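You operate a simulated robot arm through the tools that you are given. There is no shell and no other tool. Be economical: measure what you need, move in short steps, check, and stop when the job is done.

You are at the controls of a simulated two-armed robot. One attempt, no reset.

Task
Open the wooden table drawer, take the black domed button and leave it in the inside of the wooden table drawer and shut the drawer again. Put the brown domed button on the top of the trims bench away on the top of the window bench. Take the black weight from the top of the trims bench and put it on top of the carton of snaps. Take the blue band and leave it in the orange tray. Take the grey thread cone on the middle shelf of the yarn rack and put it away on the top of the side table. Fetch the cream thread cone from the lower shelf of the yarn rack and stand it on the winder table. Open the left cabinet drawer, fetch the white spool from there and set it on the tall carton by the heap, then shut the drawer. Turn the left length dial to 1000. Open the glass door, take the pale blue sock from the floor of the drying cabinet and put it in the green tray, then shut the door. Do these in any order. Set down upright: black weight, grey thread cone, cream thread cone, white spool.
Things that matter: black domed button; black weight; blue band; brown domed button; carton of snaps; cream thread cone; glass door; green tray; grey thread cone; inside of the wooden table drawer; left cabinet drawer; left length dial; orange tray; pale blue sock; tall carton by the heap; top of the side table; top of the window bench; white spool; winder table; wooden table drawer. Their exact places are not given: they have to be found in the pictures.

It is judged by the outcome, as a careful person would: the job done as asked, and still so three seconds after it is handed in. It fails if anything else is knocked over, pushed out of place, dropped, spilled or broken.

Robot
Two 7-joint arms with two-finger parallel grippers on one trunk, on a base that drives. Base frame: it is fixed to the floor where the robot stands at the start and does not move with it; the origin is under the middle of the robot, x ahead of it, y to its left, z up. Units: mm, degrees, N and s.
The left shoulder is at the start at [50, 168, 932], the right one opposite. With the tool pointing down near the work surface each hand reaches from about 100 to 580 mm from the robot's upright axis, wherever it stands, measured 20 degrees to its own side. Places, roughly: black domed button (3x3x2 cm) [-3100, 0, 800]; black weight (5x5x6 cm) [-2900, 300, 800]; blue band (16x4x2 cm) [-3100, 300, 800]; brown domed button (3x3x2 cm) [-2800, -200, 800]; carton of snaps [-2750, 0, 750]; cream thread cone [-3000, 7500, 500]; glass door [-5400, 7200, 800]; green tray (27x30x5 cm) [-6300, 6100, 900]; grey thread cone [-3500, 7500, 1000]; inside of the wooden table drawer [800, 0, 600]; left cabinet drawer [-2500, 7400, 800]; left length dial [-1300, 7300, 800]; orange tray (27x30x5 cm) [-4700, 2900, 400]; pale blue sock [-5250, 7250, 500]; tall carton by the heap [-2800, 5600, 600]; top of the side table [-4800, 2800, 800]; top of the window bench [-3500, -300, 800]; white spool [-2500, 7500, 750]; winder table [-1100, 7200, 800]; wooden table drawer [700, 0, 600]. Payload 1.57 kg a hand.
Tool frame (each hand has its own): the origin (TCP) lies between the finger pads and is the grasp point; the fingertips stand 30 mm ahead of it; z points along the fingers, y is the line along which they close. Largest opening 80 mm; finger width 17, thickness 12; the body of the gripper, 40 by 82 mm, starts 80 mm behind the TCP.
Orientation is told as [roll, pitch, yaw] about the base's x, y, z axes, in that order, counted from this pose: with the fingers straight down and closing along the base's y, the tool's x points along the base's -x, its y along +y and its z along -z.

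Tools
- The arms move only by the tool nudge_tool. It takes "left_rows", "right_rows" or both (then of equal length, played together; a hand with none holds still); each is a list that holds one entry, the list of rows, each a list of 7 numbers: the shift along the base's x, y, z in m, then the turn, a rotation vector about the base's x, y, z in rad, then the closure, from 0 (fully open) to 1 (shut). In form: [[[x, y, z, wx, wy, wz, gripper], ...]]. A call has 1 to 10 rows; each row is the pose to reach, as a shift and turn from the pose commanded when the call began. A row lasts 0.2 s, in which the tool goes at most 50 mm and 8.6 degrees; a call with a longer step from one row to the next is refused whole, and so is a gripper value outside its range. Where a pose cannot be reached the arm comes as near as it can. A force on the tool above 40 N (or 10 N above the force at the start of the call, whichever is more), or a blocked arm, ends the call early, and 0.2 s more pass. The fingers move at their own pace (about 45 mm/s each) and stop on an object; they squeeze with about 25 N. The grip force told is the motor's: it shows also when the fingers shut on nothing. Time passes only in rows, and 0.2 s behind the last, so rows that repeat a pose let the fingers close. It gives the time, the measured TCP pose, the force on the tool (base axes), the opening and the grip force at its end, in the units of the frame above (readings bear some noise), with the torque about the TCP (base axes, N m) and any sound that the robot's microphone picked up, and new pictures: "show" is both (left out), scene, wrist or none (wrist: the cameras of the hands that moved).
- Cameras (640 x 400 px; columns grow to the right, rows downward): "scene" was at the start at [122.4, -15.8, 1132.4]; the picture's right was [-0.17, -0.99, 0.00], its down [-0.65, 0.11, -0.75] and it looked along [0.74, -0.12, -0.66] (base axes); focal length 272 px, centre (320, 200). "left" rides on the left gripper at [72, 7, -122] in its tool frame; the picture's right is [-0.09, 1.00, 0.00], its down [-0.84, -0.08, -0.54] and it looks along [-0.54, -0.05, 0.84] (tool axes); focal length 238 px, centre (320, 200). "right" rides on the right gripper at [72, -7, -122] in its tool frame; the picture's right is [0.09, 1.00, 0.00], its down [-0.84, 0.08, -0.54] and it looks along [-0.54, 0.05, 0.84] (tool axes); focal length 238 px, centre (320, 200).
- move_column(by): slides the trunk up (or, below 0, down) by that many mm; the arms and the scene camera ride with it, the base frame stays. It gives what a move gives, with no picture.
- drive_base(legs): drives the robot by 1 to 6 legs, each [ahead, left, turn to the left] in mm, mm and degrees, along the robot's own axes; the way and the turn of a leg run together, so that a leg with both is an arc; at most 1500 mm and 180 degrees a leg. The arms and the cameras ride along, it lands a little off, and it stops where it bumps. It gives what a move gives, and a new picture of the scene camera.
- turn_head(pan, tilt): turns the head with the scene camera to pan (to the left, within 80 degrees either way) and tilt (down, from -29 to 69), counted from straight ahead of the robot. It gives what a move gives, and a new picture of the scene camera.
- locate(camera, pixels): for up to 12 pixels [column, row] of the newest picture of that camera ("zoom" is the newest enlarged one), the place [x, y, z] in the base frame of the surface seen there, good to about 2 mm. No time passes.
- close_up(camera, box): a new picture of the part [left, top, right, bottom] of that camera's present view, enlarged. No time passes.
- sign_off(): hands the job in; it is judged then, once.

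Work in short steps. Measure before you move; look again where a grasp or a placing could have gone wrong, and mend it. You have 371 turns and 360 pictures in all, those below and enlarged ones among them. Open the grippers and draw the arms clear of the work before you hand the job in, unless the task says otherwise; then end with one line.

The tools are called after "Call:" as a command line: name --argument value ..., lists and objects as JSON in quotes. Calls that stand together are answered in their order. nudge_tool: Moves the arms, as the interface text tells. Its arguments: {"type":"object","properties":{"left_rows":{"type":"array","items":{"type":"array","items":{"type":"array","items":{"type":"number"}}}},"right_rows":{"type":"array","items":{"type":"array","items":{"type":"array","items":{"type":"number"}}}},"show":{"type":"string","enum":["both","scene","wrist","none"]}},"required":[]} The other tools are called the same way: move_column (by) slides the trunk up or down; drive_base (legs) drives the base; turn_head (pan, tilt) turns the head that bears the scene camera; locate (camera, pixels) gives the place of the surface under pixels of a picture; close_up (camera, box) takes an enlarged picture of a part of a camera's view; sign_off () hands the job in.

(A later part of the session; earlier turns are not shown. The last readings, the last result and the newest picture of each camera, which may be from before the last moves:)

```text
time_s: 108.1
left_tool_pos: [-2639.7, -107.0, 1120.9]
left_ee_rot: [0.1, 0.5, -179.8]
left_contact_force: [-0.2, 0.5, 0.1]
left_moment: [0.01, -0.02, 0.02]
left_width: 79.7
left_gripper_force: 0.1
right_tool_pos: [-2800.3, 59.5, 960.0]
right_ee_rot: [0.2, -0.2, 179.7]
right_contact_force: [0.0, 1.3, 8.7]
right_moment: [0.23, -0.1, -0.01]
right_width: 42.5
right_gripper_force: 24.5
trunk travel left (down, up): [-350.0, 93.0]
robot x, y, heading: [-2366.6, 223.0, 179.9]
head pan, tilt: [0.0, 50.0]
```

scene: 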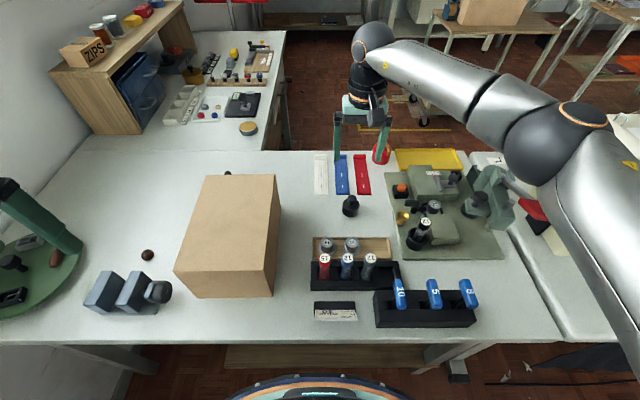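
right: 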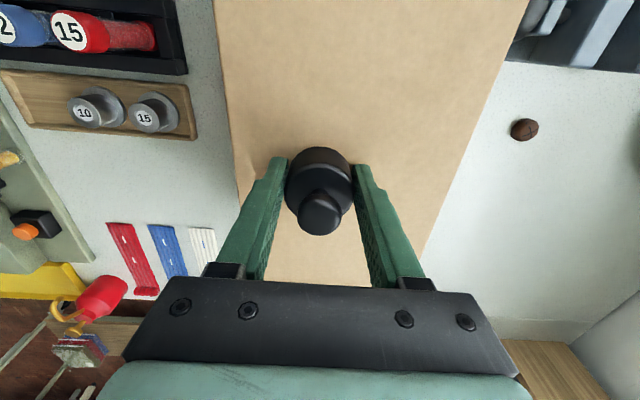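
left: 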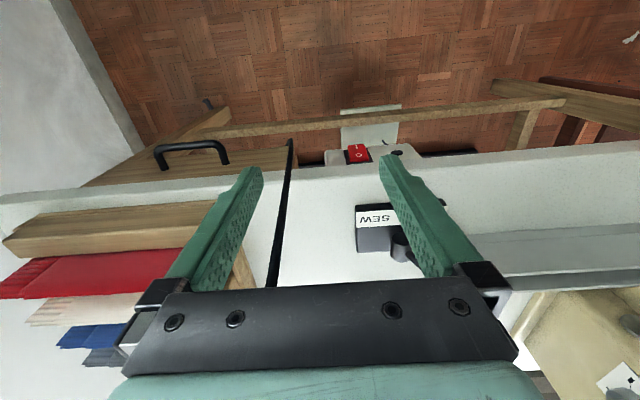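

It rests (8.7 N up). I open slowly, rise straight up and look.

Call:
nudge_tool --right_rows '[[[0, 0, 0.001, 0, 0, 0, 0.4], [0, 0, 0.001, 0, 0, 0, 0], [0, 0, 0.001, 0, 0, 0, 0], [0, 0, 0.03, 0, 0, 0, 0], [0, 0, 0.07, 0, 0, 0, 0], [0, 0, 0.11, 0, 0, 0, 0]]]' --show "wrist"

```text
time_s: 109.5
left_tool_pos: [-2640.2, -106.9, 1120.9]
left_ee_rot: [-0.1, 0.5, -179.7]
left_contact_force: [0.0, 0.0, 0.4]
left_moment: [0.0, -0.02, 0.04]
left_width: 80.2
left_gripper_force: 0.0
right_tool_pos: [-2807.3, 68.3, 1058.8]
right_ee_rot: [0.3, -0.1, 179.7]
right_contact_force: [-0.3, 0.3, -1.4]
right_moment: [0.01, 0.02, -0.04]
right_width: 79.9
right_gripper_force: 0.0
right hand out of reach, approached as far as the arm can: row 4, 5, 6
trunk travel left (down, up): [-350.0, 93.0]
robot x, y, heading: [-2367.0, 219.8, 180.0]
head pan, tilt: [0.0, 50.0]
```

right: 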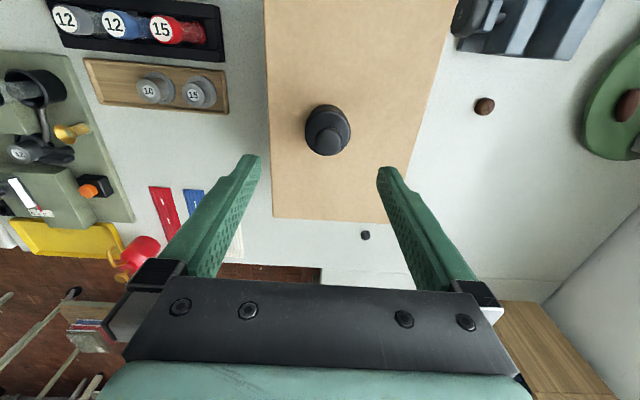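

The weight stands upright on the carton. I measure the black button (365,235) and brown button (484,106).

Call:
close_up --camera "right" --box '[320, 200, 416, 260]'

Call:
locate --camera "right" --pixels '[[365, 234], [365, 231], [369, 238], [484, 104], [484, 107], [475, 107], [494, 107], [484, 98], [484, 115], [300, 217]]'

```text
6.67 times, centred on (368, 230) of right
```

zoom: 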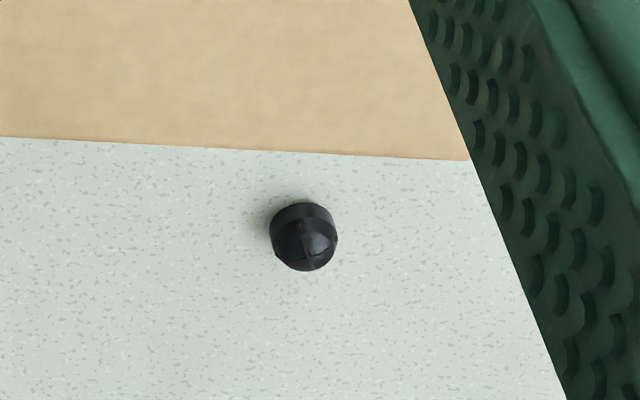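

```text
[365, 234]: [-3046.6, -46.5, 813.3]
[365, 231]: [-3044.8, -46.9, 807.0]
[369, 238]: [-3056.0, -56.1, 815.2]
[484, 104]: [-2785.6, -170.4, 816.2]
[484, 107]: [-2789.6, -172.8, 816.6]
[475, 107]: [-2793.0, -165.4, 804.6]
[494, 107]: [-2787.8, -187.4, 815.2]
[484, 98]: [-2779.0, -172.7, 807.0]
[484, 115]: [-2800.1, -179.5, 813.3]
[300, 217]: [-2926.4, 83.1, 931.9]
```

Brown button is at about (-2789,-176). I bring the left hand above it and look with its wrist camera.

Call:
nudge_tool --left_rows '[[[-0.03, -0.014, -0.035, 0, 0, 0, 0], [-0.06, -0.028, -0.07, 0, 0, 0, 0], [-0.09, -0.042, -0.1, 0, 0, 0, 0], [-0.12, -0.056, -0.13, 0, 0, 0, 0], [-0.149, -0.069, -0.16, 0, 0, 0, 0], [-0.149, -0.069, -0.2, 0, 0, 0, 0]]]' --show "wrist"

```text
time_s: 110.9
left_tool_pos: [-2786.6, -175.8, 921.2]
left_ee_rot: [-0.1, 0.5, -179.8]
left_contact_force: [-0.6, -0.5, -0.4]
left_moment: [0.01, 0.0, -0.02]
left_width: 80.3
left_gripper_force: 0.1
right_tool_pos: [-2807.1, 67.7, 1057.7]
right_ee_rot: [0.2, -0.1, 179.8]
right_contact_force: [0.6, -1.3, 0.5]
right_moment: [-0.03, 0.02, -0.01]
right_width: 79.9
right_gripper_force: 0.1
trunk travel left (down, up): [-350.0, 93.0]
robot x, y, heading: [-2362.4, 225.2, 180.0]
head pan, tilt: [0.0, 50.0]
```

left: 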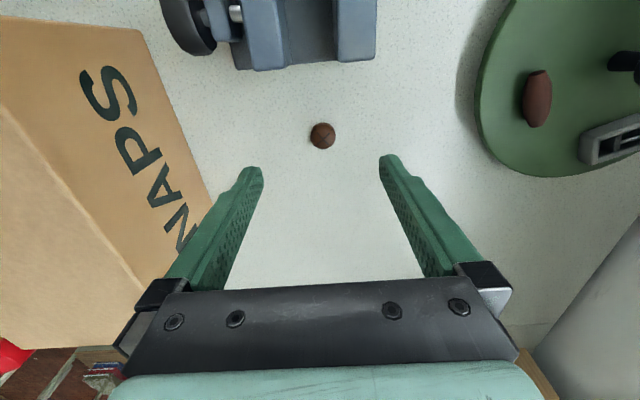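

Call:
locate --camera "left" --pixels '[[322, 135], [322, 126], [312, 136], [333, 136], [322, 145]]'

```text
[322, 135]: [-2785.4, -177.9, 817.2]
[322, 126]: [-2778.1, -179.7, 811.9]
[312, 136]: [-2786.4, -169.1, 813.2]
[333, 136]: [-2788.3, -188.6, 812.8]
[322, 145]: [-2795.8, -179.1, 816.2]
```

Button centre is about (-2787,-178.5). I lower to z≈832, close and check.

Call:
nudge_tool --left_rows '[[[-0.001, -0.003, -0.04, 0, 0, 0, 0], [-0.001, -0.003, -0.075, 0, 0, 0, 0], [-0.001, -0.003, -0.089, 0, 0, 0, 0], [-0.001, -0.003, -0.089, 0, 0, 0, 0.5], [-0.001, -0.003, -0.089, 0, 0, 0, 0.9], [-0.001, -0.003, -0.089, 0, 0, 0, 1], [-0.001, -0.003, -0.089, 0, 0, 0, 1], [-0.001, -0.003, -0.089, 0, 0, 0, 1]]]' --show "wrist"

```text
time_s: 112.7
left_tool_pos: [-2789.4, -180.5, 829.5]
left_ee_rot: [0.1, 0.6, -179.6]
left_contact_force: [0.7, -1.1, 3.1]
left_moment: [-0.07, 0.04, 0.02]
left_width: 23.6
left_gripper_force: 24.4
right_tool_pos: [-2806.6, 68.9, 1058.6]
right_ee_rot: [0.1, -0.1, 179.9]
right_contact_force: [-0.9, 0.1, 0.0]
right_moment: [0.0, 0.04, -0.03]
right_width: 80.0
right_gripper_force: 0.1
trunk travel left (down, up): [-350.0, 93.0]
robot x, y, heading: [-2365.3, 221.8, 179.8]
head pan, tilt: [0.0, 50.0]
```

left: 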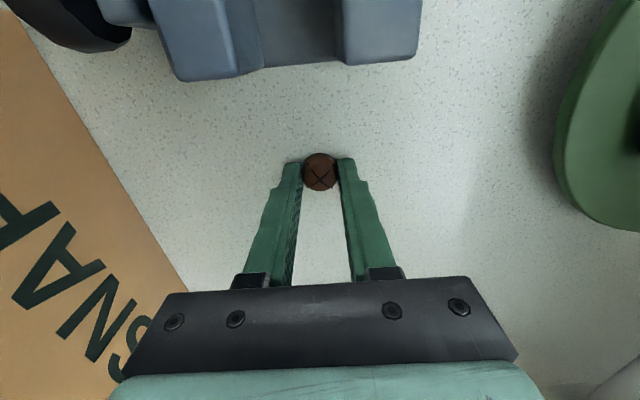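

Gripped (23.6 mm). I lift it, bring both hands back near the body; the black button and band I'll take from the bench's far side.

Call:
nudge_tool --left_rows '[[[0, 0, 0.04, 0, 0, 0, 1], [0, 0, 0.08, 0, 0, 0, 1], [0, 0, 0.12, 0, 0, 0, 1], [0.02, 0.02, 0.16, 0, 0, 0, 1], [0.05, 0.04, 0.19, 0, 0, 0, 1], [0.09, 0.05, 0.2, 0, 0, 0, 1], [0.13, 0.06, 0.2, 0, 0, 0, 1], [0.15, 0.07, 0.2, 0, 0, 0, 1]]]' --right_rows '[[[0, 0.03, 0.02, 0, 0, 0, 0], [0, 0.06, 0.04, 0, 0, 0, 0], [0.01, 0.1, 0.06, 0, 0, 0, 0], [0.03, 0.14, 0.06, 0, 0, 0, 0], [0.06, 0.18, 0.06, 0, 0, 0, 0], [0.1, 0.21, 0.06, 0, 0, 0, 0], [0.14, 0.23, 0.06, 0, 0, 0, 0], [0.17, 0.25, 0.06, 0, 0, 0, 0]]]' --show "wrist"

```text
time_s: 114.5
left_tool_pos: [-2640.5, -110.1, 1029.8]
left_ee_rot: [0.0, 0.6, -179.8]
left_contact_force: [-0.3, -0.3, 0.5]
left_moment: [0.0, 0.0, 0.01]
left_width: 23.3
left_gripper_force: 25.0
right_tool_pos: [-2636.0, 316.5, 1117.4]
right_ee_rot: [0.2, -0.1, 179.7]
right_contact_force: [-0.5, -0.3, -0.4]
right_moment: [0.01, -0.03, 0.01]
right_width: 80.0
right_gripper_force: 0.1
trunk travel left (down, up): [-350.0, 93.0]
robot x, y, heading: [-2361.6, 218.3, 180.0]
head pan, tilt: [0.0, 50.0]
```

right: 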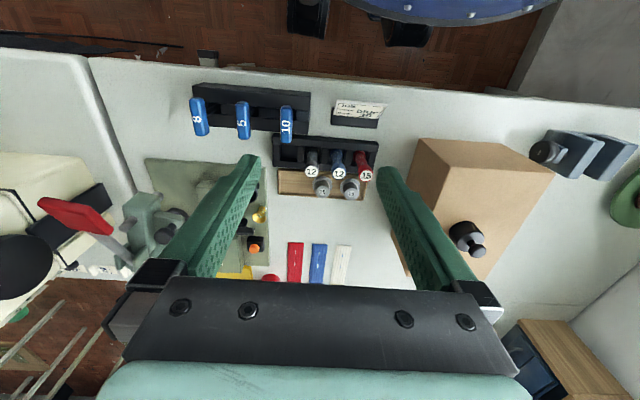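
left: 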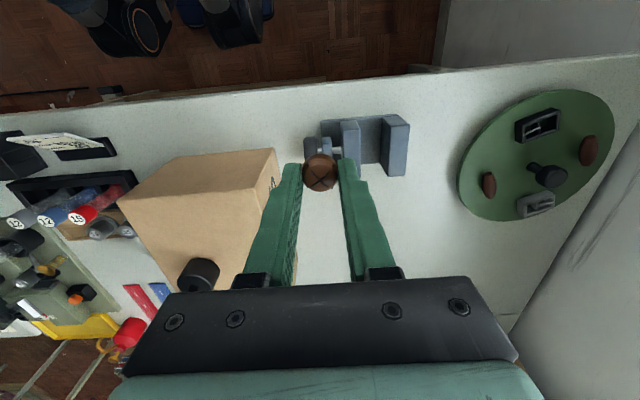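

I back away from the bench, strafe right back out of the gap and look at the way round the end of the cloth table.

Call:
drive_base --legs '[[-280, 0, 0], [0, -1400, 0], [0, -520, 0]]'

Call:
turn_head --pan 0 --tilt 35

```text
time_s: 125.4
left_tool_pos: [-2323.8, 1754.9, 1028.8]
left_ee_rot: [-0.1, 0.5, 177.8]
left_contact_force: [0.1, 0.9, 0.2]
left_moment: [0.0, 0.0, 0.0]
left_width: 23.4
left_gripper_force: 25.1
right_tool_pos: [-2299.9, 2181.4, 1118.3]
right_ee_rot: [0.2, 0.0, 177.4]
right_contact_force: [0.1, 0.3, -0.5]
right_moment: [-0.04, -0.01, -0.01]
right_width: 80.1
right_gripper_force: 0.1
trunk travel left (down, up): [-350.0, 93.0]
robot x, y, heading: [-2030.7, 2075.2, 177.7]
head pan, tilt: [0.0, 50.0]
```

scene: 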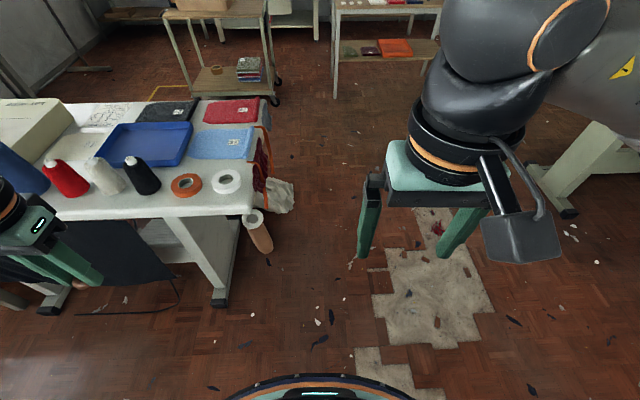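

```text
time_s: 126.1
left_tool_pos: [-2324.1, 1755.5, 1028.7]
left_ee_rot: [0.1, 0.5, 177.8]
left_contact_force: [-0.6, 0.5, -0.3]
left_moment: [0.0, 0.02, -0.02]
left_width: 23.1
left_gripper_force: 25.1
right_tool_pos: [-2301.8, 2181.0, 1119.5]
right_ee_rot: [0.2, -0.1, 177.4]
right_contact_force: [0.1, 1.0, -0.5]
right_moment: [0.0, -0.01, 0.0]
right_width: 80.0
right_gripper_force: 0.0
trunk travel left (down, up): [-350.0, 93.0]
robot x, y, heading: [-2032.3, 2072.1, 177.5]
head pan, tilt: [0.0, 35.0]
```

scene: 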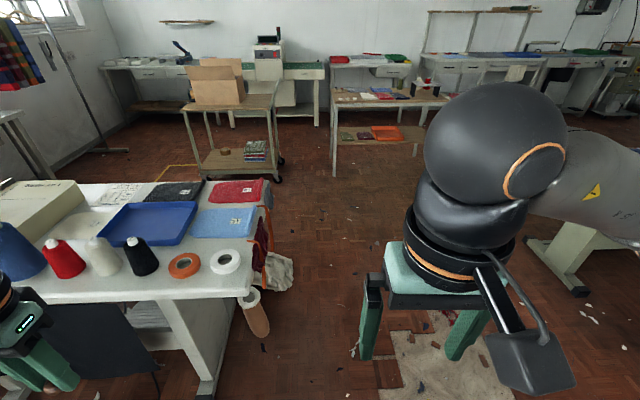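

Call:
locate --camera "scene" --pixels '[[270, 265], [265, 205], [255, 330], [275, 180], [210, 180], [190, 130], [335, 175], [395, 135], [265, 183], [560, 290], [245, 270], [150, 165]]'

Call:
close_up --camera "scene" --box '[320, 50, 480, 150]'

```text
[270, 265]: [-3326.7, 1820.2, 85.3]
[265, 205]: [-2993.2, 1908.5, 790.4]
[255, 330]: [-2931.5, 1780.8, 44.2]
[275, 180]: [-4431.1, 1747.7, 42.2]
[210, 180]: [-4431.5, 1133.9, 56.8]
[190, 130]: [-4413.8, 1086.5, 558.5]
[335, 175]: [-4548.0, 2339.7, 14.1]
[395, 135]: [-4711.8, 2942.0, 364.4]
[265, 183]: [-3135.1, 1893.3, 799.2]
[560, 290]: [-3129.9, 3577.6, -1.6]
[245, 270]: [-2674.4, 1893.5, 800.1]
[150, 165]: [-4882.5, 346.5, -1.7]
```

```text
4.00 times, centred on (400, 100) of scene
```

zoom: 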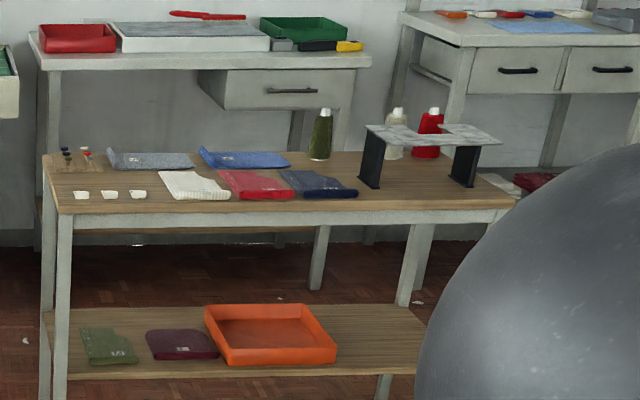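

The route is clear: sidestep to y≈2450, drive west to x≈-3800 past the table end and sack, then strafe left towards the far side of the trims bench.

Call:
drive_base --legs '[[0, -380, 2.5], [1500, 0, 0], [270, 0, 0], [0, 1300, 0]]'

Call:
turn_head --pan 60 --tilt 40

```text
time_s: 143.6
left_tool_pos: [-4162.9, 847.9, 1029.7]
left_ee_rot: [0.1, 0.4, 179.5]
left_contact_force: [0.3, 0.8, -0.3]
left_moment: [-0.04, 0.0, 0.02]
left_width: 23.0
left_gripper_force: 24.6
right_tool_pos: [-4151.1, 1273.9, 1118.5]
right_ee_rot: [0.3, 0.0, 178.9]
right_contact_force: [-0.9, -0.2, -0.6]
right_moment: [-0.01, 0.03, 0.0]
right_width: 79.9
right_gripper_force: 0.0
trunk travel left (down, up): [-350.0, 93.0]
robot x, y, heading: [-3877.4, 1175.1, 178.8]
head pan, tilt: [0.0, 35.0]
```

scene: 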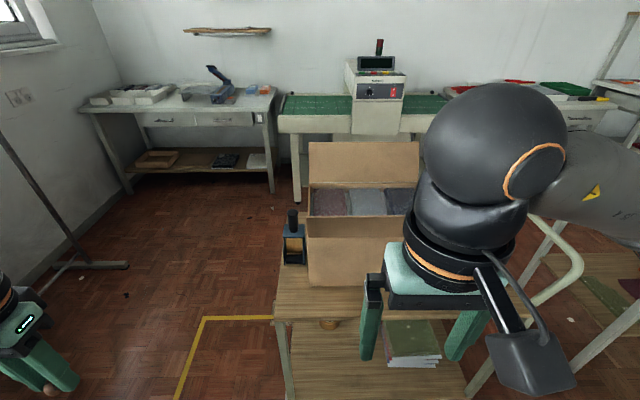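

```text
time_s: 144.9
left_tool_pos: [-4162.7, 847.2, 1029.1]
left_ee_rot: [0.1, 0.5, 179.5]
left_contact_force: [-0.6, -0.5, 0.7]
left_moment: [0.01, -0.04, -0.01]
left_width: 22.9
left_gripper_force: 24.9
right_tool_pos: [-4151.2, 1274.5, 1117.3]
right_ee_rot: [0.3, 0.0, 178.9]
right_contact_force: [0.1, -0.8, -0.2]
right_moment: [0.01, -0.03, 0.02]
right_width: 80.0
right_gripper_force: 0.0
trunk travel left (down, up): [-350.0, 93.0]
robot x, y, heading: [-3881.2, 1174.3, 179.2]
head pan, tilt: [60.0, 40.0]
```

scene: 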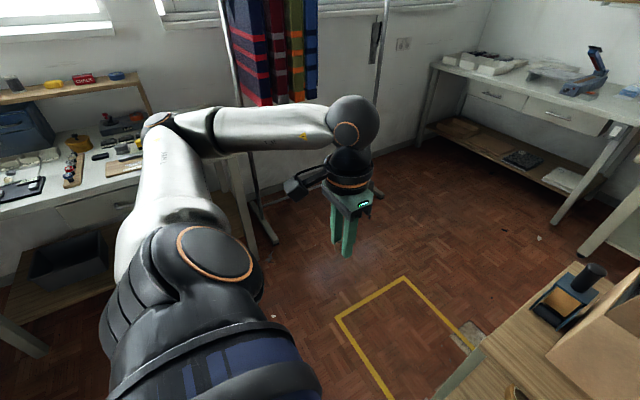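

I move further from the trolley, then turn left to face the window bench.

Call:
drive_base --legs '[[0, 400, 0], [0, 0, 91]]'

Call:
turn_head --pan 10 --tilt 45

```text
time_s: 151.2
left_tool_pos: [-3562.9, 490.6, 1029.0]
left_ee_rot: [0.0, 0.5, -90.8]
left_contact_force: [-0.2, 0.4, 0.4]
left_moment: [0.02, 0.0, 0.05]
left_width: 23.4
left_gripper_force: 24.5
right_tool_pos: [-3989.1, 505.5, 1118.5]
right_ee_rot: [0.2, 0.0, -91.3]
right_contact_force: [0.5, 0.1, 0.4]
right_moment: [0.02, 0.02, 0.0]
right_width: 80.0
right_gripper_force: 0.1
trunk travel left (down, up): [-350.0, 93.0]
robot x, y, heading: [-3887.2, 773.5, -91.0]
head pan, tilt: [60.0, 40.0]
```

scene: 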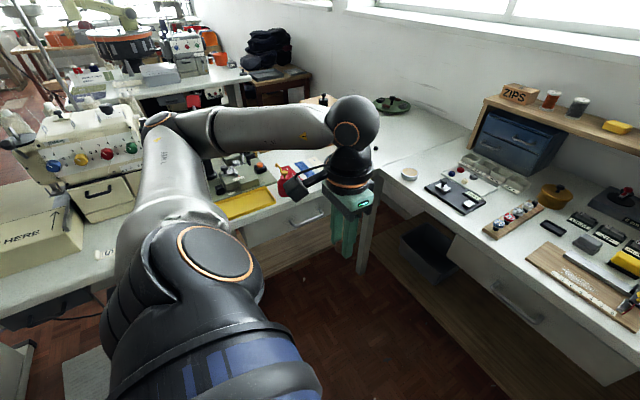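

```text
time_s: 152.4
left_tool_pos: [-3562.4, 492.5, 1029.2]
left_ee_rot: [0.0, 0.5, -90.8]
left_contact_force: [-0.3, 0.1, -0.3]
left_moment: [-0.02, 0.02, -0.01]
left_width: 23.0
left_gripper_force: 25.3
right_tool_pos: [-3989.0, 505.1, 1118.8]
right_ee_rot: [0.2, 0.0, -91.2]
right_contact_force: [-0.1, 0.4, 0.4]
right_moment: [-0.01, 0.01, 0.02]
right_width: 80.0
right_gripper_force: 0.3
trunk travel left (down, up): [-350.0, 93.0]
robot x, y, heading: [-3885.5, 774.4, -91.3]
head pan, tilt: [10.0, 45.0]
```

scene: 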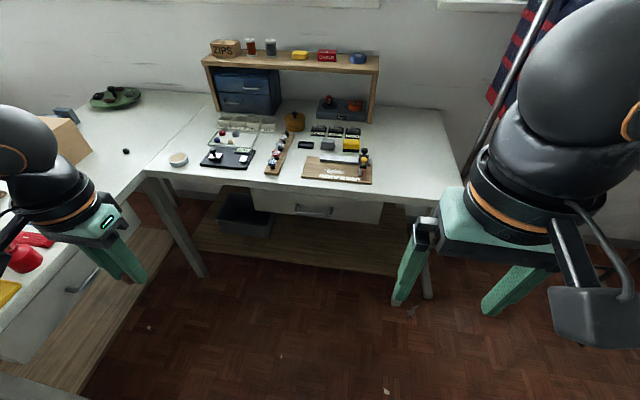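

I measure free spots on the window bench: right side (410,150) and near the front (240,172).

Call:
locate --camera "scene" --pixels '[[410, 150], [400, 175], [395, 190], [330, 190], [230, 178], [178, 158], [160, 165], [210, 105], [126, 152], [440, 115], [372, 175], [265, 185]]'

```text
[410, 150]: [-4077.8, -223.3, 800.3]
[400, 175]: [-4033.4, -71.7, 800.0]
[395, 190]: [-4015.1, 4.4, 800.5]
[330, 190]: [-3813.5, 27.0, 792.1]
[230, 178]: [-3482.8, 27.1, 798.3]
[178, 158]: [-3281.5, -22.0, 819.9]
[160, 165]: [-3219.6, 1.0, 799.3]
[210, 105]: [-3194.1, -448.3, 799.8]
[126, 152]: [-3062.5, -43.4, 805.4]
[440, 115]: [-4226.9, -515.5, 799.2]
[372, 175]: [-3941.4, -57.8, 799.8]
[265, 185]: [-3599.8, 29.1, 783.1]
```

The right end of the window bench around (-4030,-110) is free. I check the clothes rack position at the right before moving closer.

Call:
locate --camera "scene" --pixels '[[468, 165], [500, 90], [545, 20], [470, 155], [600, 250], [430, 280], [410, 300], [520, 60]]'

Call:
close_up --camera "scene" --box '[250, 110, 490, 260]'

```text
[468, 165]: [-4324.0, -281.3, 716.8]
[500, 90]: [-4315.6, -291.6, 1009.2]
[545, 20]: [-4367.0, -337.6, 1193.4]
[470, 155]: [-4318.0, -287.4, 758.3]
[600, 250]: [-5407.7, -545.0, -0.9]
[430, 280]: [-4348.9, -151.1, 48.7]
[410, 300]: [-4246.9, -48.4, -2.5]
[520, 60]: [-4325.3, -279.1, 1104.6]
```

```text
2.67 times, centred on (370, 185) of scene
```

zoom: 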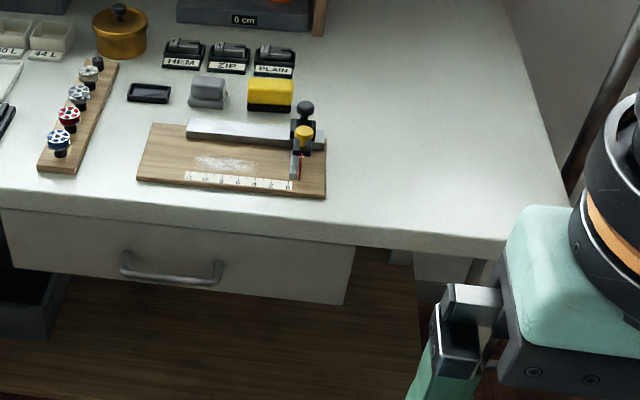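

I sidestep 120 mm right and advance 320 mm, keeping well off the rack at (-4320,-285).

Call:
drive_base --legs '[[0, -120, 1], [320, 0, 0]]'

```text
time_s: 155.4
left_tool_pos: [-3675.0, 172.7, 1028.3]
left_ee_rot: [0.0, 0.7, -90.0]
left_contact_force: [-0.4, 0.1, 0.5]
left_moment: [0.01, 0.0, 0.02]
left_width: 23.3
left_gripper_force: 25.4
right_tool_pos: [-4101.9, 181.3, 1117.7]
right_ee_rot: [0.1, 0.0, -90.3]
right_contact_force: [-1.0, 0.6, 0.0]
right_moment: [-0.03, -0.02, -0.01]
right_width: 80.0
right_gripper_force: 0.1
trunk travel left (down, up): [-350.0, 93.0]
robot x, y, heading: [-4005.7, 454.0, -90.2]
head pan, tilt: [10.0, 45.0]
```

scene: 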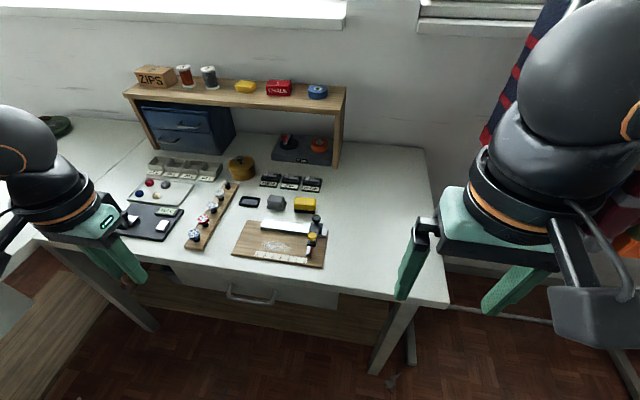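

I move the left hand across above the bench to the free spot, nudging the right hand away meanwhile.

Call:
nudge_tool --left_rows '[[[-0.0345, -0.0253, 0, 0, 0, 0, 1], [-0.069, -0.0506, 0, 0, 0, 0, 1], [-0.1035, -0.0759, 0, 0, 0, 0, 1], [-0.138, -0.1012, 0, 0, 0, 0, 1], [-0.1725, -0.1265, 0, 0, 0, 0, 1], [-0.207, -0.1518, 0, 0, 0, 0, 1], [-0.2415, -0.1771, 0, 0, 0, 0, 1], [-0.276, -0.2024, -0.01, 0, 0, 0, 1], [-0.3105, -0.2277, -0.04, 0, 0, 0, 1], [-0.34, -0.25, -0.06, 0, 0, 0, 1]]]' --right_rows '[[[-0.01, 0.02, 0, 0, 0, 0, 0], [-0.02, 0.04, 0, 0, 0, 0, 0], [-0.03, 0.06, 0, 0, 0, 0, 0], [-0.04, 0.08, 0, 0, 0, 0, 0], [-0.05, 0.08, 0, 0, 0, 0, 0], [-0.06, 0.08, 0, 0, 0, 0, 0], [-0.06, 0.08, 0, 0, 0, 0, 0], [-0.06, 0.08, 0, 0, 0, 0, 0], [-0.06, 0.08, 0, 0, 0, 0, 0], [-0.06, 0.08, 0, 0, 0, 0, 0]]]' --show "scene"

```text
refused: row 9 steps farther than a row can; nothing moved
```

Same path with slightly shorter descending steps.

Call:
nudge_tool --left_rows '[[[-0.036, -0.027, 0, 0, 0, 0, 1], [-0.072, -0.054, 0, 0, 0, 0, 1], [-0.108, -0.08, 0, 0, 0, 0, 1], [-0.144, -0.106, 0, 0, 0, 0, 1], [-0.18, -0.132, 0, 0, 0, 0, 1], [-0.216, -0.158, 0, 0, 0, 0, 1], [-0.252, -0.185, 0, 0, 0, 0, 1], [-0.288, -0.212, -0.01, 0, 0, 0, 1], [-0.32, -0.235, -0.03, 0, 0, 0, 1], [-0.34, -0.25, -0.06, 0, 0, 0, 1]]]' --right_rows '[[[-0.01, 0.02, 0, 0, 0, 0, 0], [-0.02, 0.04, 0, 0, 0, 0, 0], [-0.03, 0.06, 0, 0, 0, 0, 0], [-0.04, 0.08, 0, 0, 0, 0, 0], [-0.05, 0.08, 0, 0, 0, 0, 0], [-0.06, 0.08, 0, 0, 0, 0, 0], [-0.06, 0.08, 0, 0, 0, 0, 0], [-0.06, 0.08, 0, 0, 0, 0, 0], [-0.06, 0.08, 0, 0, 0, 0, 0], [-0.06, 0.08, 0, 0, 0, 0, 0]]]' --show "scene"

```text
time_s: 157.6
left_tool_pos: [-4015.2, -74.9, 971.0]
left_ee_rot: [0.0, 0.6, -90.0]
left_contact_force: [0.4, -0.3, 1.0]
left_moment: [0.03, -0.02, 0.02]
left_width: 23.3
left_gripper_force: 24.4
right_tool_pos: [-4161.7, 259.3, 1116.1]
right_ee_rot: [0.3, 0.0, -90.3]
right_contact_force: [-0.1, 0.5, 0.1]
right_moment: [0.03, 0.0, -0.03]
right_width: 79.7
right_gripper_force: 0.1
trunk travel left (down, up): [-350.0, 93.0]
robot x, y, heading: [-4005.6, 452.5, -90.0]
head pan, tilt: [10.0, 45.0]
```

scene: 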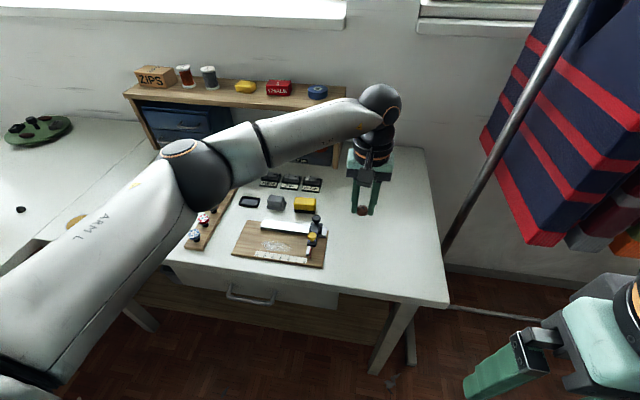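

The button hangs over free bench. I lower until it touches.

Call:
nudge_tool --left_rows '[[[0, -0.01, -0.04, 0, 0, 0, 1], [0, -0.015, -0.08, 0, 0, 0, 1], [0, -0.015, -0.12, 0, 0, 0, 1], [0, -0.015, -0.136, 0, 0, 0, 1], [0, -0.015, -0.14, 0, 0, 0, 1], [0, -0.015, -0.1415, 0, 0, 0, 1]]]' --show "wrist"

```text
time_s: 159.0
left_tool_pos: [-4014.6, -88.6, 830.7]
left_ee_rot: [0.0, 0.3, -90.0]
left_contact_force: [2.0, 6.0, 18.0]
left_moment: [0.02, -0.31, 0.12]
left_width: 23.2
left_gripper_force: 25.3
right_tool_pos: [-4160.4, 262.4, 1117.5]
right_ee_rot: [0.1, -0.1, -90.4]
right_contact_force: [-0.8, -0.7, -0.6]
right_moment: [0.01, -0.01, -0.04]
right_width: 80.0
right_gripper_force: 0.1
trunk travel left (down, up): [-350.0, 93.0]
robot x, y, heading: [-4006.6, 454.0, -90.1]
head pan, tilt: [10.0, 45.0]
```

left: 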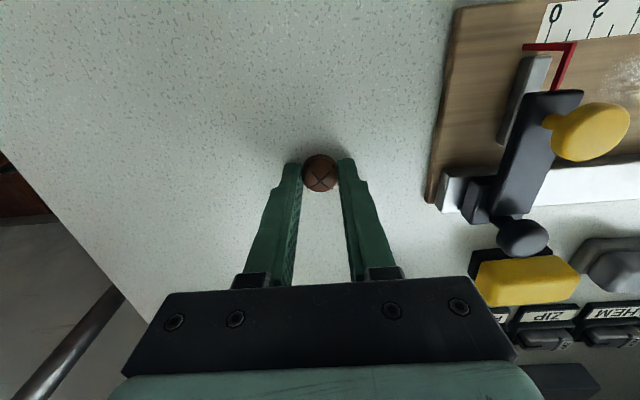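

It rests on the bench. I release partway and rise.

Call:
nudge_tool --left_rows '[[[0, 0, 0.001, 0, 0, 0, 0.4], [0, 0, 0.001, 0, 0, 0, 0.4], [0, 0, 0.04, 0, 0, 0, 0.4], [0, 0, 0.08, 0, 0, 0, 0.2], [0, 0.02, 0.12, 0, 0, 0, 0], [0, 0.05, 0.16, 0, 0, 0, 0]]]' --show "wrist"

```text
time_s: 160.4
left_tool_pos: [-4016.1, -40.5, 988.7]
left_ee_rot: [0.0, 0.5, -89.9]
left_contact_force: [0.5, 0.2, -0.3]
left_moment: [-0.04, 0.0, 0.01]
left_width: 80.1
left_gripper_force: 0.0
right_tool_pos: [-4160.8, 260.9, 1117.0]
right_ee_rot: [0.1, 0.0, -90.3]
right_contact_force: [0.5, 0.2, 0.3]
right_moment: [0.02, -0.02, 0.01]
right_width: 80.0
right_gripper_force: 0.1
trunk travel left (down, up): [-350.0, 93.0]
robot x, y, heading: [-4004.6, 452.0, -90.4]
head pan, tilt: [10.0, 45.0]
```

left: 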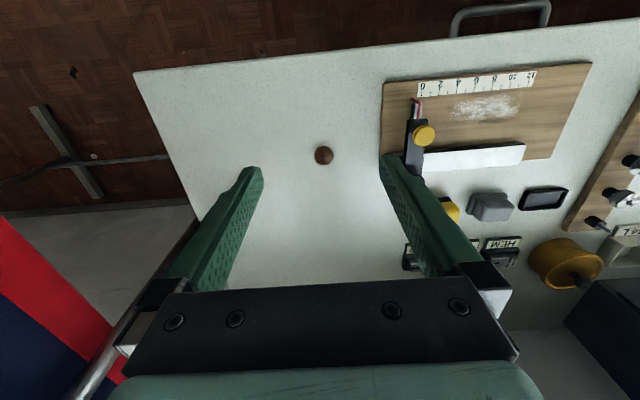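

Brown button is placed. I retract the left hand, back away, turn to face east and approach the rear side of the trims bench.

Call:
nudge_tool --left_rows '[[[0.03, 0.03, 0.02, 0, 0, 0, 0], [0.06, 0.06, 0.04, 0, 0, 0, 0], [0.09, 0.09, 0.06, 0, 0, 0, 0], [0.12, 0.12, 0.08, 0, 0, 0, 0], [0.15, 0.15, 0.1, 0, 0, 0, 0], [0.18, 0.18, 0.12, 0, 0, 0, 0], [0.21, 0.2, 0.13, 0, 0, 0, 0]]]' --show "none"

Call:
drive_base --legs '[[-320, 0, 0], [0, 0, 90.3], [400, 0, 0], [0, -350, 0]]'

Call:
turn_head --pan -10 --tilt 50

```text
time_s: 162.0
left_tool_pos: [-3802.4, 159.0, 1117.4]
left_ee_rot: [-0.1, 0.4, -89.9]
left_contact_force: [0.5, -0.4, 0.1]
left_moment: [0.01, -0.02, 0.04]
left_width: 80.1
left_gripper_force: 0.1
right_tool_pos: [-4160.0, 260.9, 1117.8]
right_ee_rot: [0.1, 0.0, -90.4]
right_contact_force: [1.0, 0.3, -0.5]
right_moment: [-0.02, 0.01, 0.0]
right_width: 79.9
right_gripper_force: 0.0
trunk travel left (down, up): [-350.0, 93.0]
robot x, y, heading: [-4006.6, 451.4, -90.2]
head pan, tilt: [10.0, 45.0]
```

```text
time_s: 171.9
left_tool_pos: [-3312.4, 638.5, 1116.4]
left_ee_rot: [0.0, 0.6, 2.5]
left_contact_force: [-0.3, 0.4, 0.7]
left_moment: [0.02, -0.02, 0.02]
left_width: 79.8
left_gripper_force: 0.0
right_tool_pos: [-3399.9, 277.2, 1116.1]
right_ee_rot: [0.2, 0.0, 1.9]
right_contact_force: [-0.1, -0.7, -1.0]
right_moment: [0.02, -0.01, 0.04]
right_width: 79.9
right_gripper_force: 0.0
trunk travel left (down, up): [-350.0, 93.0]
robot x, y, heading: [-3597.1, 422.1, 2.1]
head pan, tilt: [10.0, 45.0]
```

scene: 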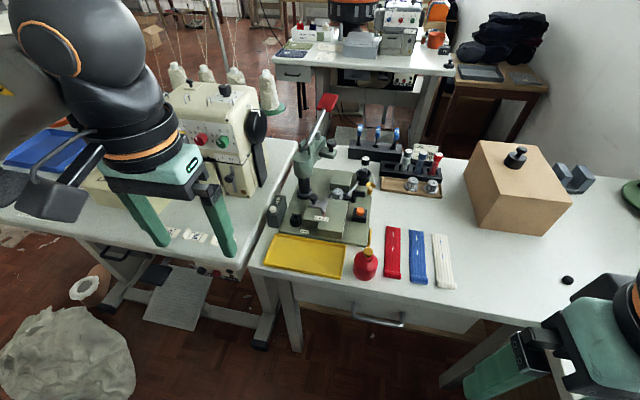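

```text
time_s: 172.7
left_tool_pos: [-3312.5, 638.5, 1117.0]
left_ee_rot: [-0.1, 0.5, 2.4]
left_contact_force: [0.0, -0.2, -0.5]
left_moment: [0.01, 0.01, -0.03]
left_width: 79.9
left_gripper_force: 0.0
right_tool_pos: [-3400.0, 278.2, 1117.4]
right_ee_rot: [0.1, 0.0, 1.9]
right_contact_force: [0.4, -0.3, 0.5]
right_moment: [-0.01, -0.02, -0.02]
right_width: 80.2
right_gripper_force: 0.0
trunk travel left (down, up): [-350.0, 93.0]
robot x, y, heading: [-3597.0, 425.4, 2.1]
head pan, tilt: [-10.0, 50.0]
```

scene: 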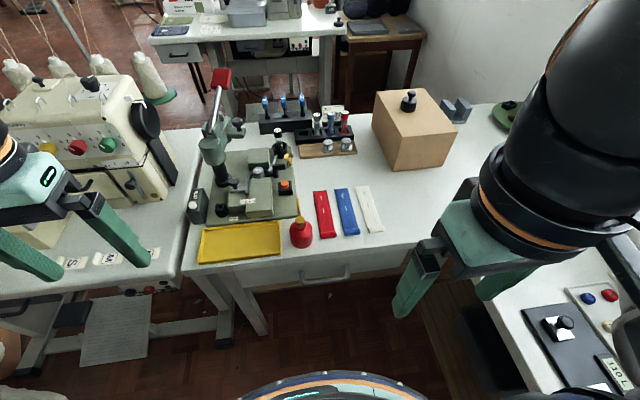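

I close in 120 mm ahead and 60 mm right so both hands reach.

Call:
drive_base --legs '[[0, -60, -2], [120, 0, 0]]'

Call:
locate --camera "scene" --pixels '[[320, 200]]'

```text
time_s: 174.5
left_tool_pos: [-3182.7, 568.0, 1116.4]
left_ee_rot: [0.0, 0.6, 0.1]
left_contact_force: [0.0, 0.0, 0.5]
left_moment: [-0.01, 0.02, 0.04]
left_width: 79.9
left_gripper_force: 0.0
right_tool_pos: [-3283.9, 211.0, 1116.7]
right_ee_rot: [0.0, -0.1, -0.2]
right_contact_force: [-0.1, 0.0, -0.5]
right_moment: [0.02, 0.04, 0.01]
right_width: 79.7
right_gripper_force: 0.1
trunk travel left (down, up): [-350.0, 93.0]
robot x, y, heading: [-3473.7, 365.6, -0.1]
head pan, tilt: [-10.0, 50.0]
```

scene: 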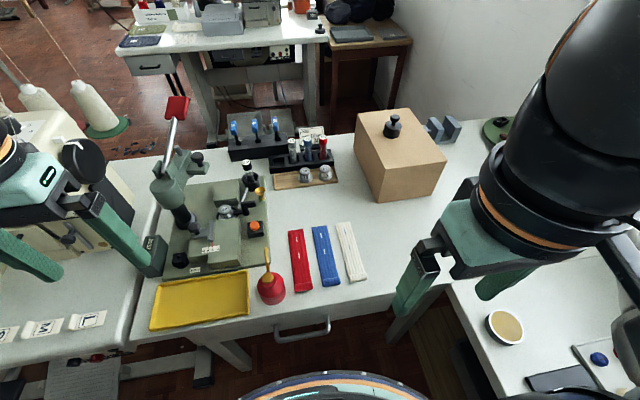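

```text
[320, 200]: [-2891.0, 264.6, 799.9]
```

Right hand goes over the black button at about (-3049,-48), then a wrist look.

Call:
nudge_tool --right_rows '[[[0.03, -0.033, 0, 0, 0, 0, 0], [0.06, -0.066, 0, 0, 0, 0, 0], [0.09, -0.099, 0, 0, 0, 0, 0], [0.12, -0.132, 0, 0, 0, 0, 0], [0.15, -0.165, -0.01, 0, 0, 0, 0], [0.178, -0.196, -0.03, 0, 0, 0, 0], [0.205, -0.226, -0.06, 0, 0, 0, 0], [0.225, -0.248, -0.1, 0, 0, 0, 0], [0.235, -0.259, -0.145, 0, 0, 0, 0], [0.235, -0.259, -0.19, 0, 0, 0, 0]]]' --show "wrist"

```text
refused: row 7 steps farther than a row can; nothing moved
```

Call:
nudge_tool --right_rows '[[[0.032, -0.035, 0, 0, 0, 0, 0], [0.064, -0.07, 0, 0, 0, 0, 0], [0.096, -0.105, 0, 0, 0, 0, 0], [0.128, -0.14, 0, 0, 0, 0, 0], [0.16, -0.175, -0.01, 0, 0, 0, 0], [0.185, -0.205, -0.03, 0, 0, 0, 0], [0.21, -0.23, -0.06, 0, 0, 0, 0], [0.225, -0.248, -0.1, 0, 0, 0, 0], [0.235, -0.259, -0.145, 0, 0, 0, 0], [0.235, -0.259, -0.19, 0, 0, 0, 0]]]' --show "wrist"

```text
time_s: 176.7
left_tool_pos: [-3182.0, 568.4, 1115.9]
left_ee_rot: [0.0, 0.5, 0.2]
left_contact_force: [-0.6, 0.5, -0.2]
left_moment: [0.04, 0.03, 0.03]
left_width: 80.2
left_gripper_force: 0.1
right_tool_pos: [-3051.9, -48.7, 928.4]
right_ee_rot: [0.1, 0.0, -0.1]
right_contact_force: [-0.4, -1.2, -0.5]
right_moment: [0.03, 0.01, -0.01]
right_width: 80.0
right_gripper_force: 0.0
trunk travel left (down, up): [-350.0, 93.0]
robot x, y, heading: [-3474.4, 366.5, -0.3]
head pan, tilt: [-10.0, 50.0]
```

right: 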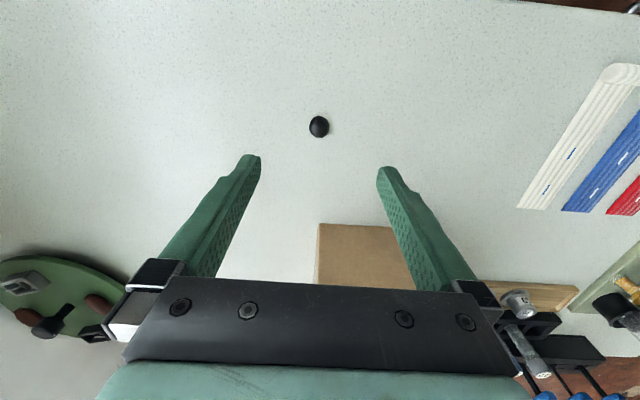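

Call:
locate --camera "right" --pixels '[[319, 126], [319, 119], [311, 127], [327, 127], [319, 134]]'

```text
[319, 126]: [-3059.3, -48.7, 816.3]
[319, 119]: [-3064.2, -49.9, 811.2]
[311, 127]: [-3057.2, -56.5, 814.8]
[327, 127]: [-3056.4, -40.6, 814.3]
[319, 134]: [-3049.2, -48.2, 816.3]
```

Button centre is about (-3056,-48.5). I lower and grip it.

Call:
nudge_tool --right_rows '[[[-0.004, 0, -0.04, 0, 0, 0, 0], [-0.004, 0, -0.08, 0, 0, 0, 0], [-0.004, 0, -0.096, 0, 0, 0, 0], [-0.004, 0, -0.096, 0, 0, 0, 0.5], [-0.004, 0, -0.096, 0, 0, 0, 0.9], [-0.004, 0, -0.096, 0, 0, 0, 1], [-0.004, 0, -0.096, 0, 0, 0, 1], [-0.004, 0, -0.096, 0, 0, 0, 1]]]' --show "wrist"

```text
time_s: 178.5
left_tool_pos: [-3183.0, 567.5, 1115.8]
left_ee_rot: [-0.1, 0.5, 0.2]
left_contact_force: [0.1, -0.1, 0.8]
left_moment: [-0.03, 0.01, 0.01]
left_width: 80.0
left_gripper_force: 0.0
right_tool_pos: [-3052.1, -49.8, 833.4]
right_ee_rot: [0.0, 0.0, -0.2]
right_contact_force: [0.5, -0.8, 0.7]
right_moment: [-0.03, -0.01, -0.04]
right_width: 17.8
right_gripper_force: 23.7
trunk travel left (down, up): [-350.0, 93.0]
robot x, y, heading: [-3471.4, 368.4, -0.0]
head pan, tilt: [-10.0, 50.0]
```

right: 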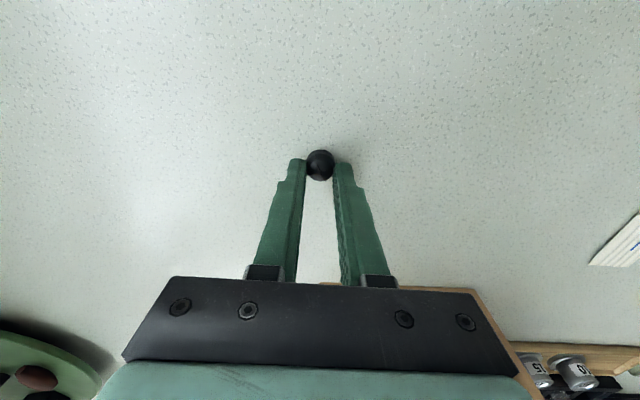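

Gripped (17.8 mm). I lift the black button and bring the left hand over the blue band for a look.

Call:
nudge_tool --right_rows '[[[0, 0, 0.03, 0, 0, 0, 1], [0, 0, 0.06, 0, 0, 0, 1], [0, 0, 0.1, 0, 0, 0, 1], [-0.03, 0, 0.13, 0, 0, 0, 1], [-0.06, 0, 0.16, 0, 0, 0, 1], [-0.09, 0, 0.19, 0, 0, 0, 1], [-0.12, 0.01, 0.22, 0, 0, 0, 1], [-0.15, 0.02, 0.25, 0, 0, 0, 1]]]' --left_rows '[[[0.01, -0.04, 0, 0, 0, 0, 0], [0.025, -0.08, 0, 0, 0, 0, 0], [0.045, -0.12, 0, 0, 0, 0, 0], [0.065, -0.16, 0, 0, 0, 0, 0], [0.085, -0.2, -0.01, 0, 0, 0, 0], [0.1, -0.235, -0.03, 0, 0, 0, 0], [0.115, -0.265, -0.06, 0, 0, 0, 0], [0.122, -0.282, -0.1, 0, 0, 0, 0]]]' --show "wrist"

```text
time_s: 180.3
left_tool_pos: [-3060.7, 286.9, 1015.4]
left_ee_rot: [0.0, 0.5, 0.2]
left_contact_force: [0.1, 0.5, -0.8]
left_moment: [-0.01, 0.01, -0.02]
left_width: 80.1
left_gripper_force: 0.0
right_tool_pos: [-3203.2, -27.2, 1080.6]
right_ee_rot: [0.2, 0.1, -0.2]
right_contact_force: [-0.1, 0.3, -0.2]
right_moment: [0.0, -0.01, -0.04]
right_width: 16.9
right_gripper_force: 25.0
trunk travel left (down, up): [-350.0, 93.0]
robot x, y, heading: [-3476.5, 367.6, -0.3]
head pan, tilt: [-10.0, 50.0]
```

right: 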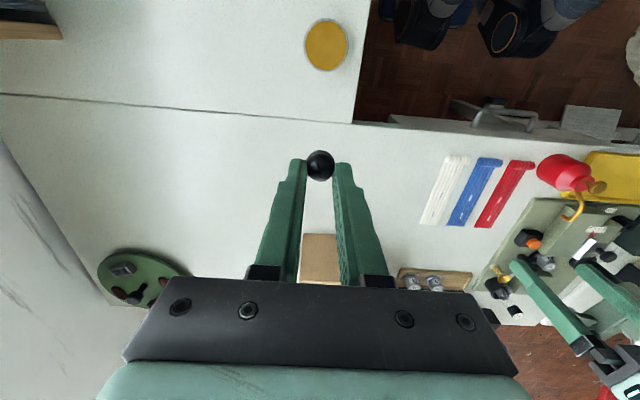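
left: 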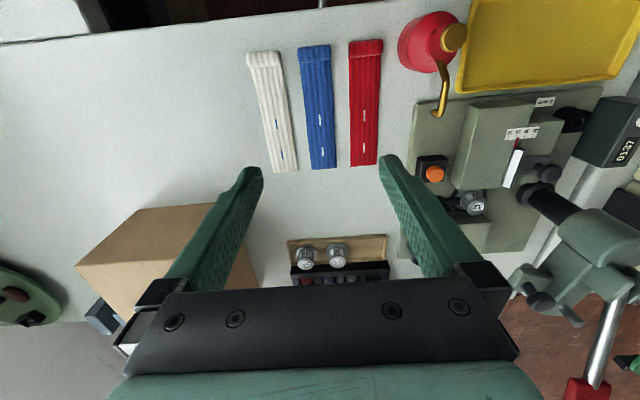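

I check how the black button is held, and take a close look at the bands.

Call:
close_up --camera "right" --box '[272, 130, 368, 190]'

Call:
close_up --camera "left" --box '[230, 25, 422, 185]'

Call:
locate --camera "zoom" --pixels '[[215, 95], [240, 240], [315, 95], [300, 240], [225, 240], [210, 180], [245, 180], [335, 180], [390, 180], [275, 60], [295, 440]]'

```text
6.67 times, centred on (320, 160) of right
```

zoom: 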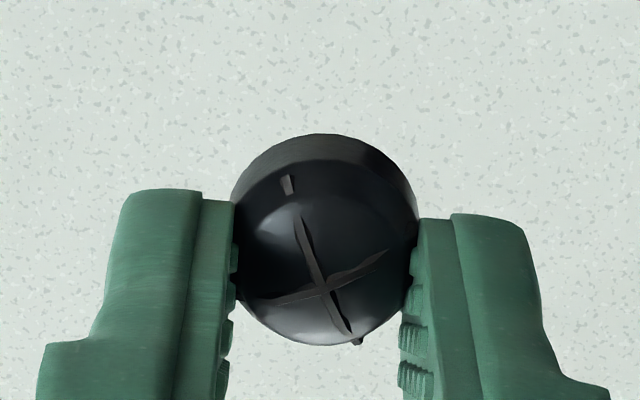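

```text
2.50 times, centred on (326, 105) of left
```

zoom: 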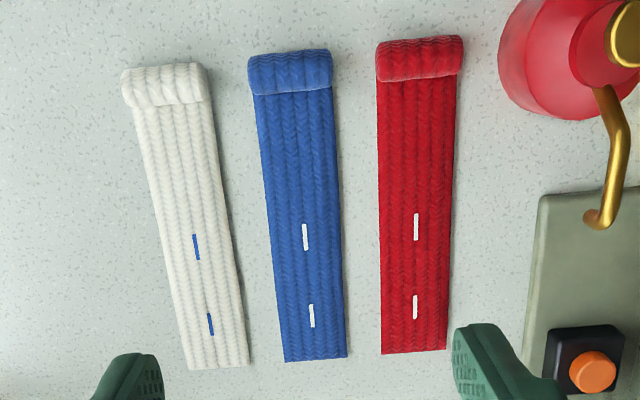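

```text
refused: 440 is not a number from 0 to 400
```

The black button is held off-centre at the pad edges, so I set it back down and re-grip it centred; meanwhile I measure the bands.

Call:
locate --camera "zoom" --pixels '[[215, 150], [260, 150], [340, 150], [378, 150], [225, 250], [272, 250], [342, 250], [380, 250], [290, 60], [315, 355], [205, 80], [250, 70]]'

Call:
nudge_tool --right_rows '[[[0.03, -0.005, -0.03, 0, 0, 0, 1], [0.06, -0.01, -0.06, 0, 0, 0, 1], [0.09, -0.015, -0.09, 0, 0, 0, 1], [0.12, -0.02, -0.12, 0, 0, 0, 1], [0.14, -0.02, -0.16, 0, 0, 0, 1], [0.15, -0.02, -0.2, 0, 0, 0, 1], [0.15, -0.02, -0.24, 0, 0, 0, 1], [0.15, -0.02, -0.249, 0, 0, 0, 1], [0.15, -0.02, -0.2505, 0, 0, 0, 1]]]' --show "none"

```text
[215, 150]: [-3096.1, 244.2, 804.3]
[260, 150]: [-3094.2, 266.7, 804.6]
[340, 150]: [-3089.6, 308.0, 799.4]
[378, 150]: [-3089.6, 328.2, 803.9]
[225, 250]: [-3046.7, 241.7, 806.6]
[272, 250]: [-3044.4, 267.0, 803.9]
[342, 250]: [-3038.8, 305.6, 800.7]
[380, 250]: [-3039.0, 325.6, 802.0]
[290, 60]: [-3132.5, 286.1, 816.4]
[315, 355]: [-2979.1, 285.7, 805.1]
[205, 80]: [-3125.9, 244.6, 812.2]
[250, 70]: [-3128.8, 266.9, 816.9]
```

```text
time_s: 182.3
left_tool_pos: [-3060.9, 288.2, 1015.8]
left_ee_rot: [-0.1, 0.6, 0.2]
left_contact_force: [-0.1, -0.4, -0.2]
left_moment: [-0.01, -0.01, 0.03]
left_width: 80.0
left_gripper_force: 0.0
right_tool_pos: [-3052.8, -46.6, 832.5]
right_ee_rot: [0.1, -0.2, -0.1]
right_contact_force: [0.5, -0.7, 10.1]
right_moment: [-0.04, 0.05, 0.02]
right_width: 17.0
right_gripper_force: 25.1
trunk travel left (down, up): [-350.0, 93.0]
robot x, y, heading: [-3474.6, 366.4, -0.5]
head pan, tilt: [-10.0, 50.0]
```

It touches (10 N). I open, shift 7 mm toward -x, and grip again.

Call:
nudge_tool --right_rows '[[[0, 0, 0, 0, 0, 0, 0.5], [0, 0, 0, 0, 0, 0, 0.5], [-0.007, 0, 0, 0, 0, 0, 0.5], [-0.007, 0, 0, 0, 0, 0, 0.5], [-0.007, 0, 0, 0, 0, 0, 0.8], [-0.007, 0, 0, 0, 0, 0, 1], [-0.007, 0, 0, 0, 0, 0, 1], [-0.007, 0, 0, 0, 0, 0, 1]]]' --show "wrist"

```text
time_s: 184.1
left_tool_pos: [-3060.1, 287.3, 1016.1]
left_ee_rot: [0.0, 0.4, 0.1]
left_contact_force: [0.1, -0.3, 0.0]
left_moment: [-0.01, -0.03, 0.01]
left_width: 80.3
left_gripper_force: 0.0
right_tool_pos: [-3059.9, -48.4, 831.1]
right_ee_rot: [0.1, 0.0, -0.2]
right_contact_force: [-0.1, 0.2, -0.1]
right_moment: [0.02, 0.02, 0.0]
right_width: 17.0
right_gripper_force: 24.5
trunk travel left (down, up): [-350.0, 93.0]
robot x, y, heading: [-3477.5, 365.1, -0.1]
head pan, tilt: [-10.0, 50.0]
```

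right: 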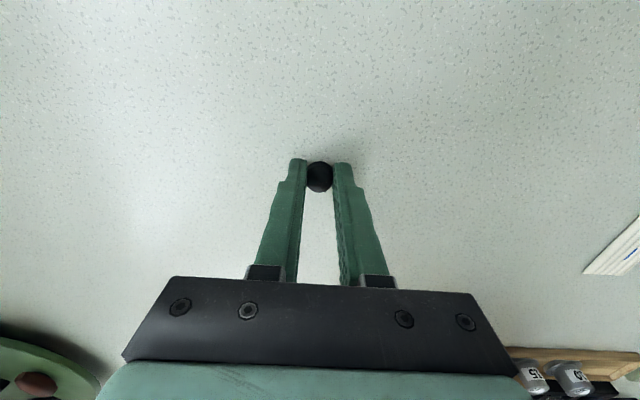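

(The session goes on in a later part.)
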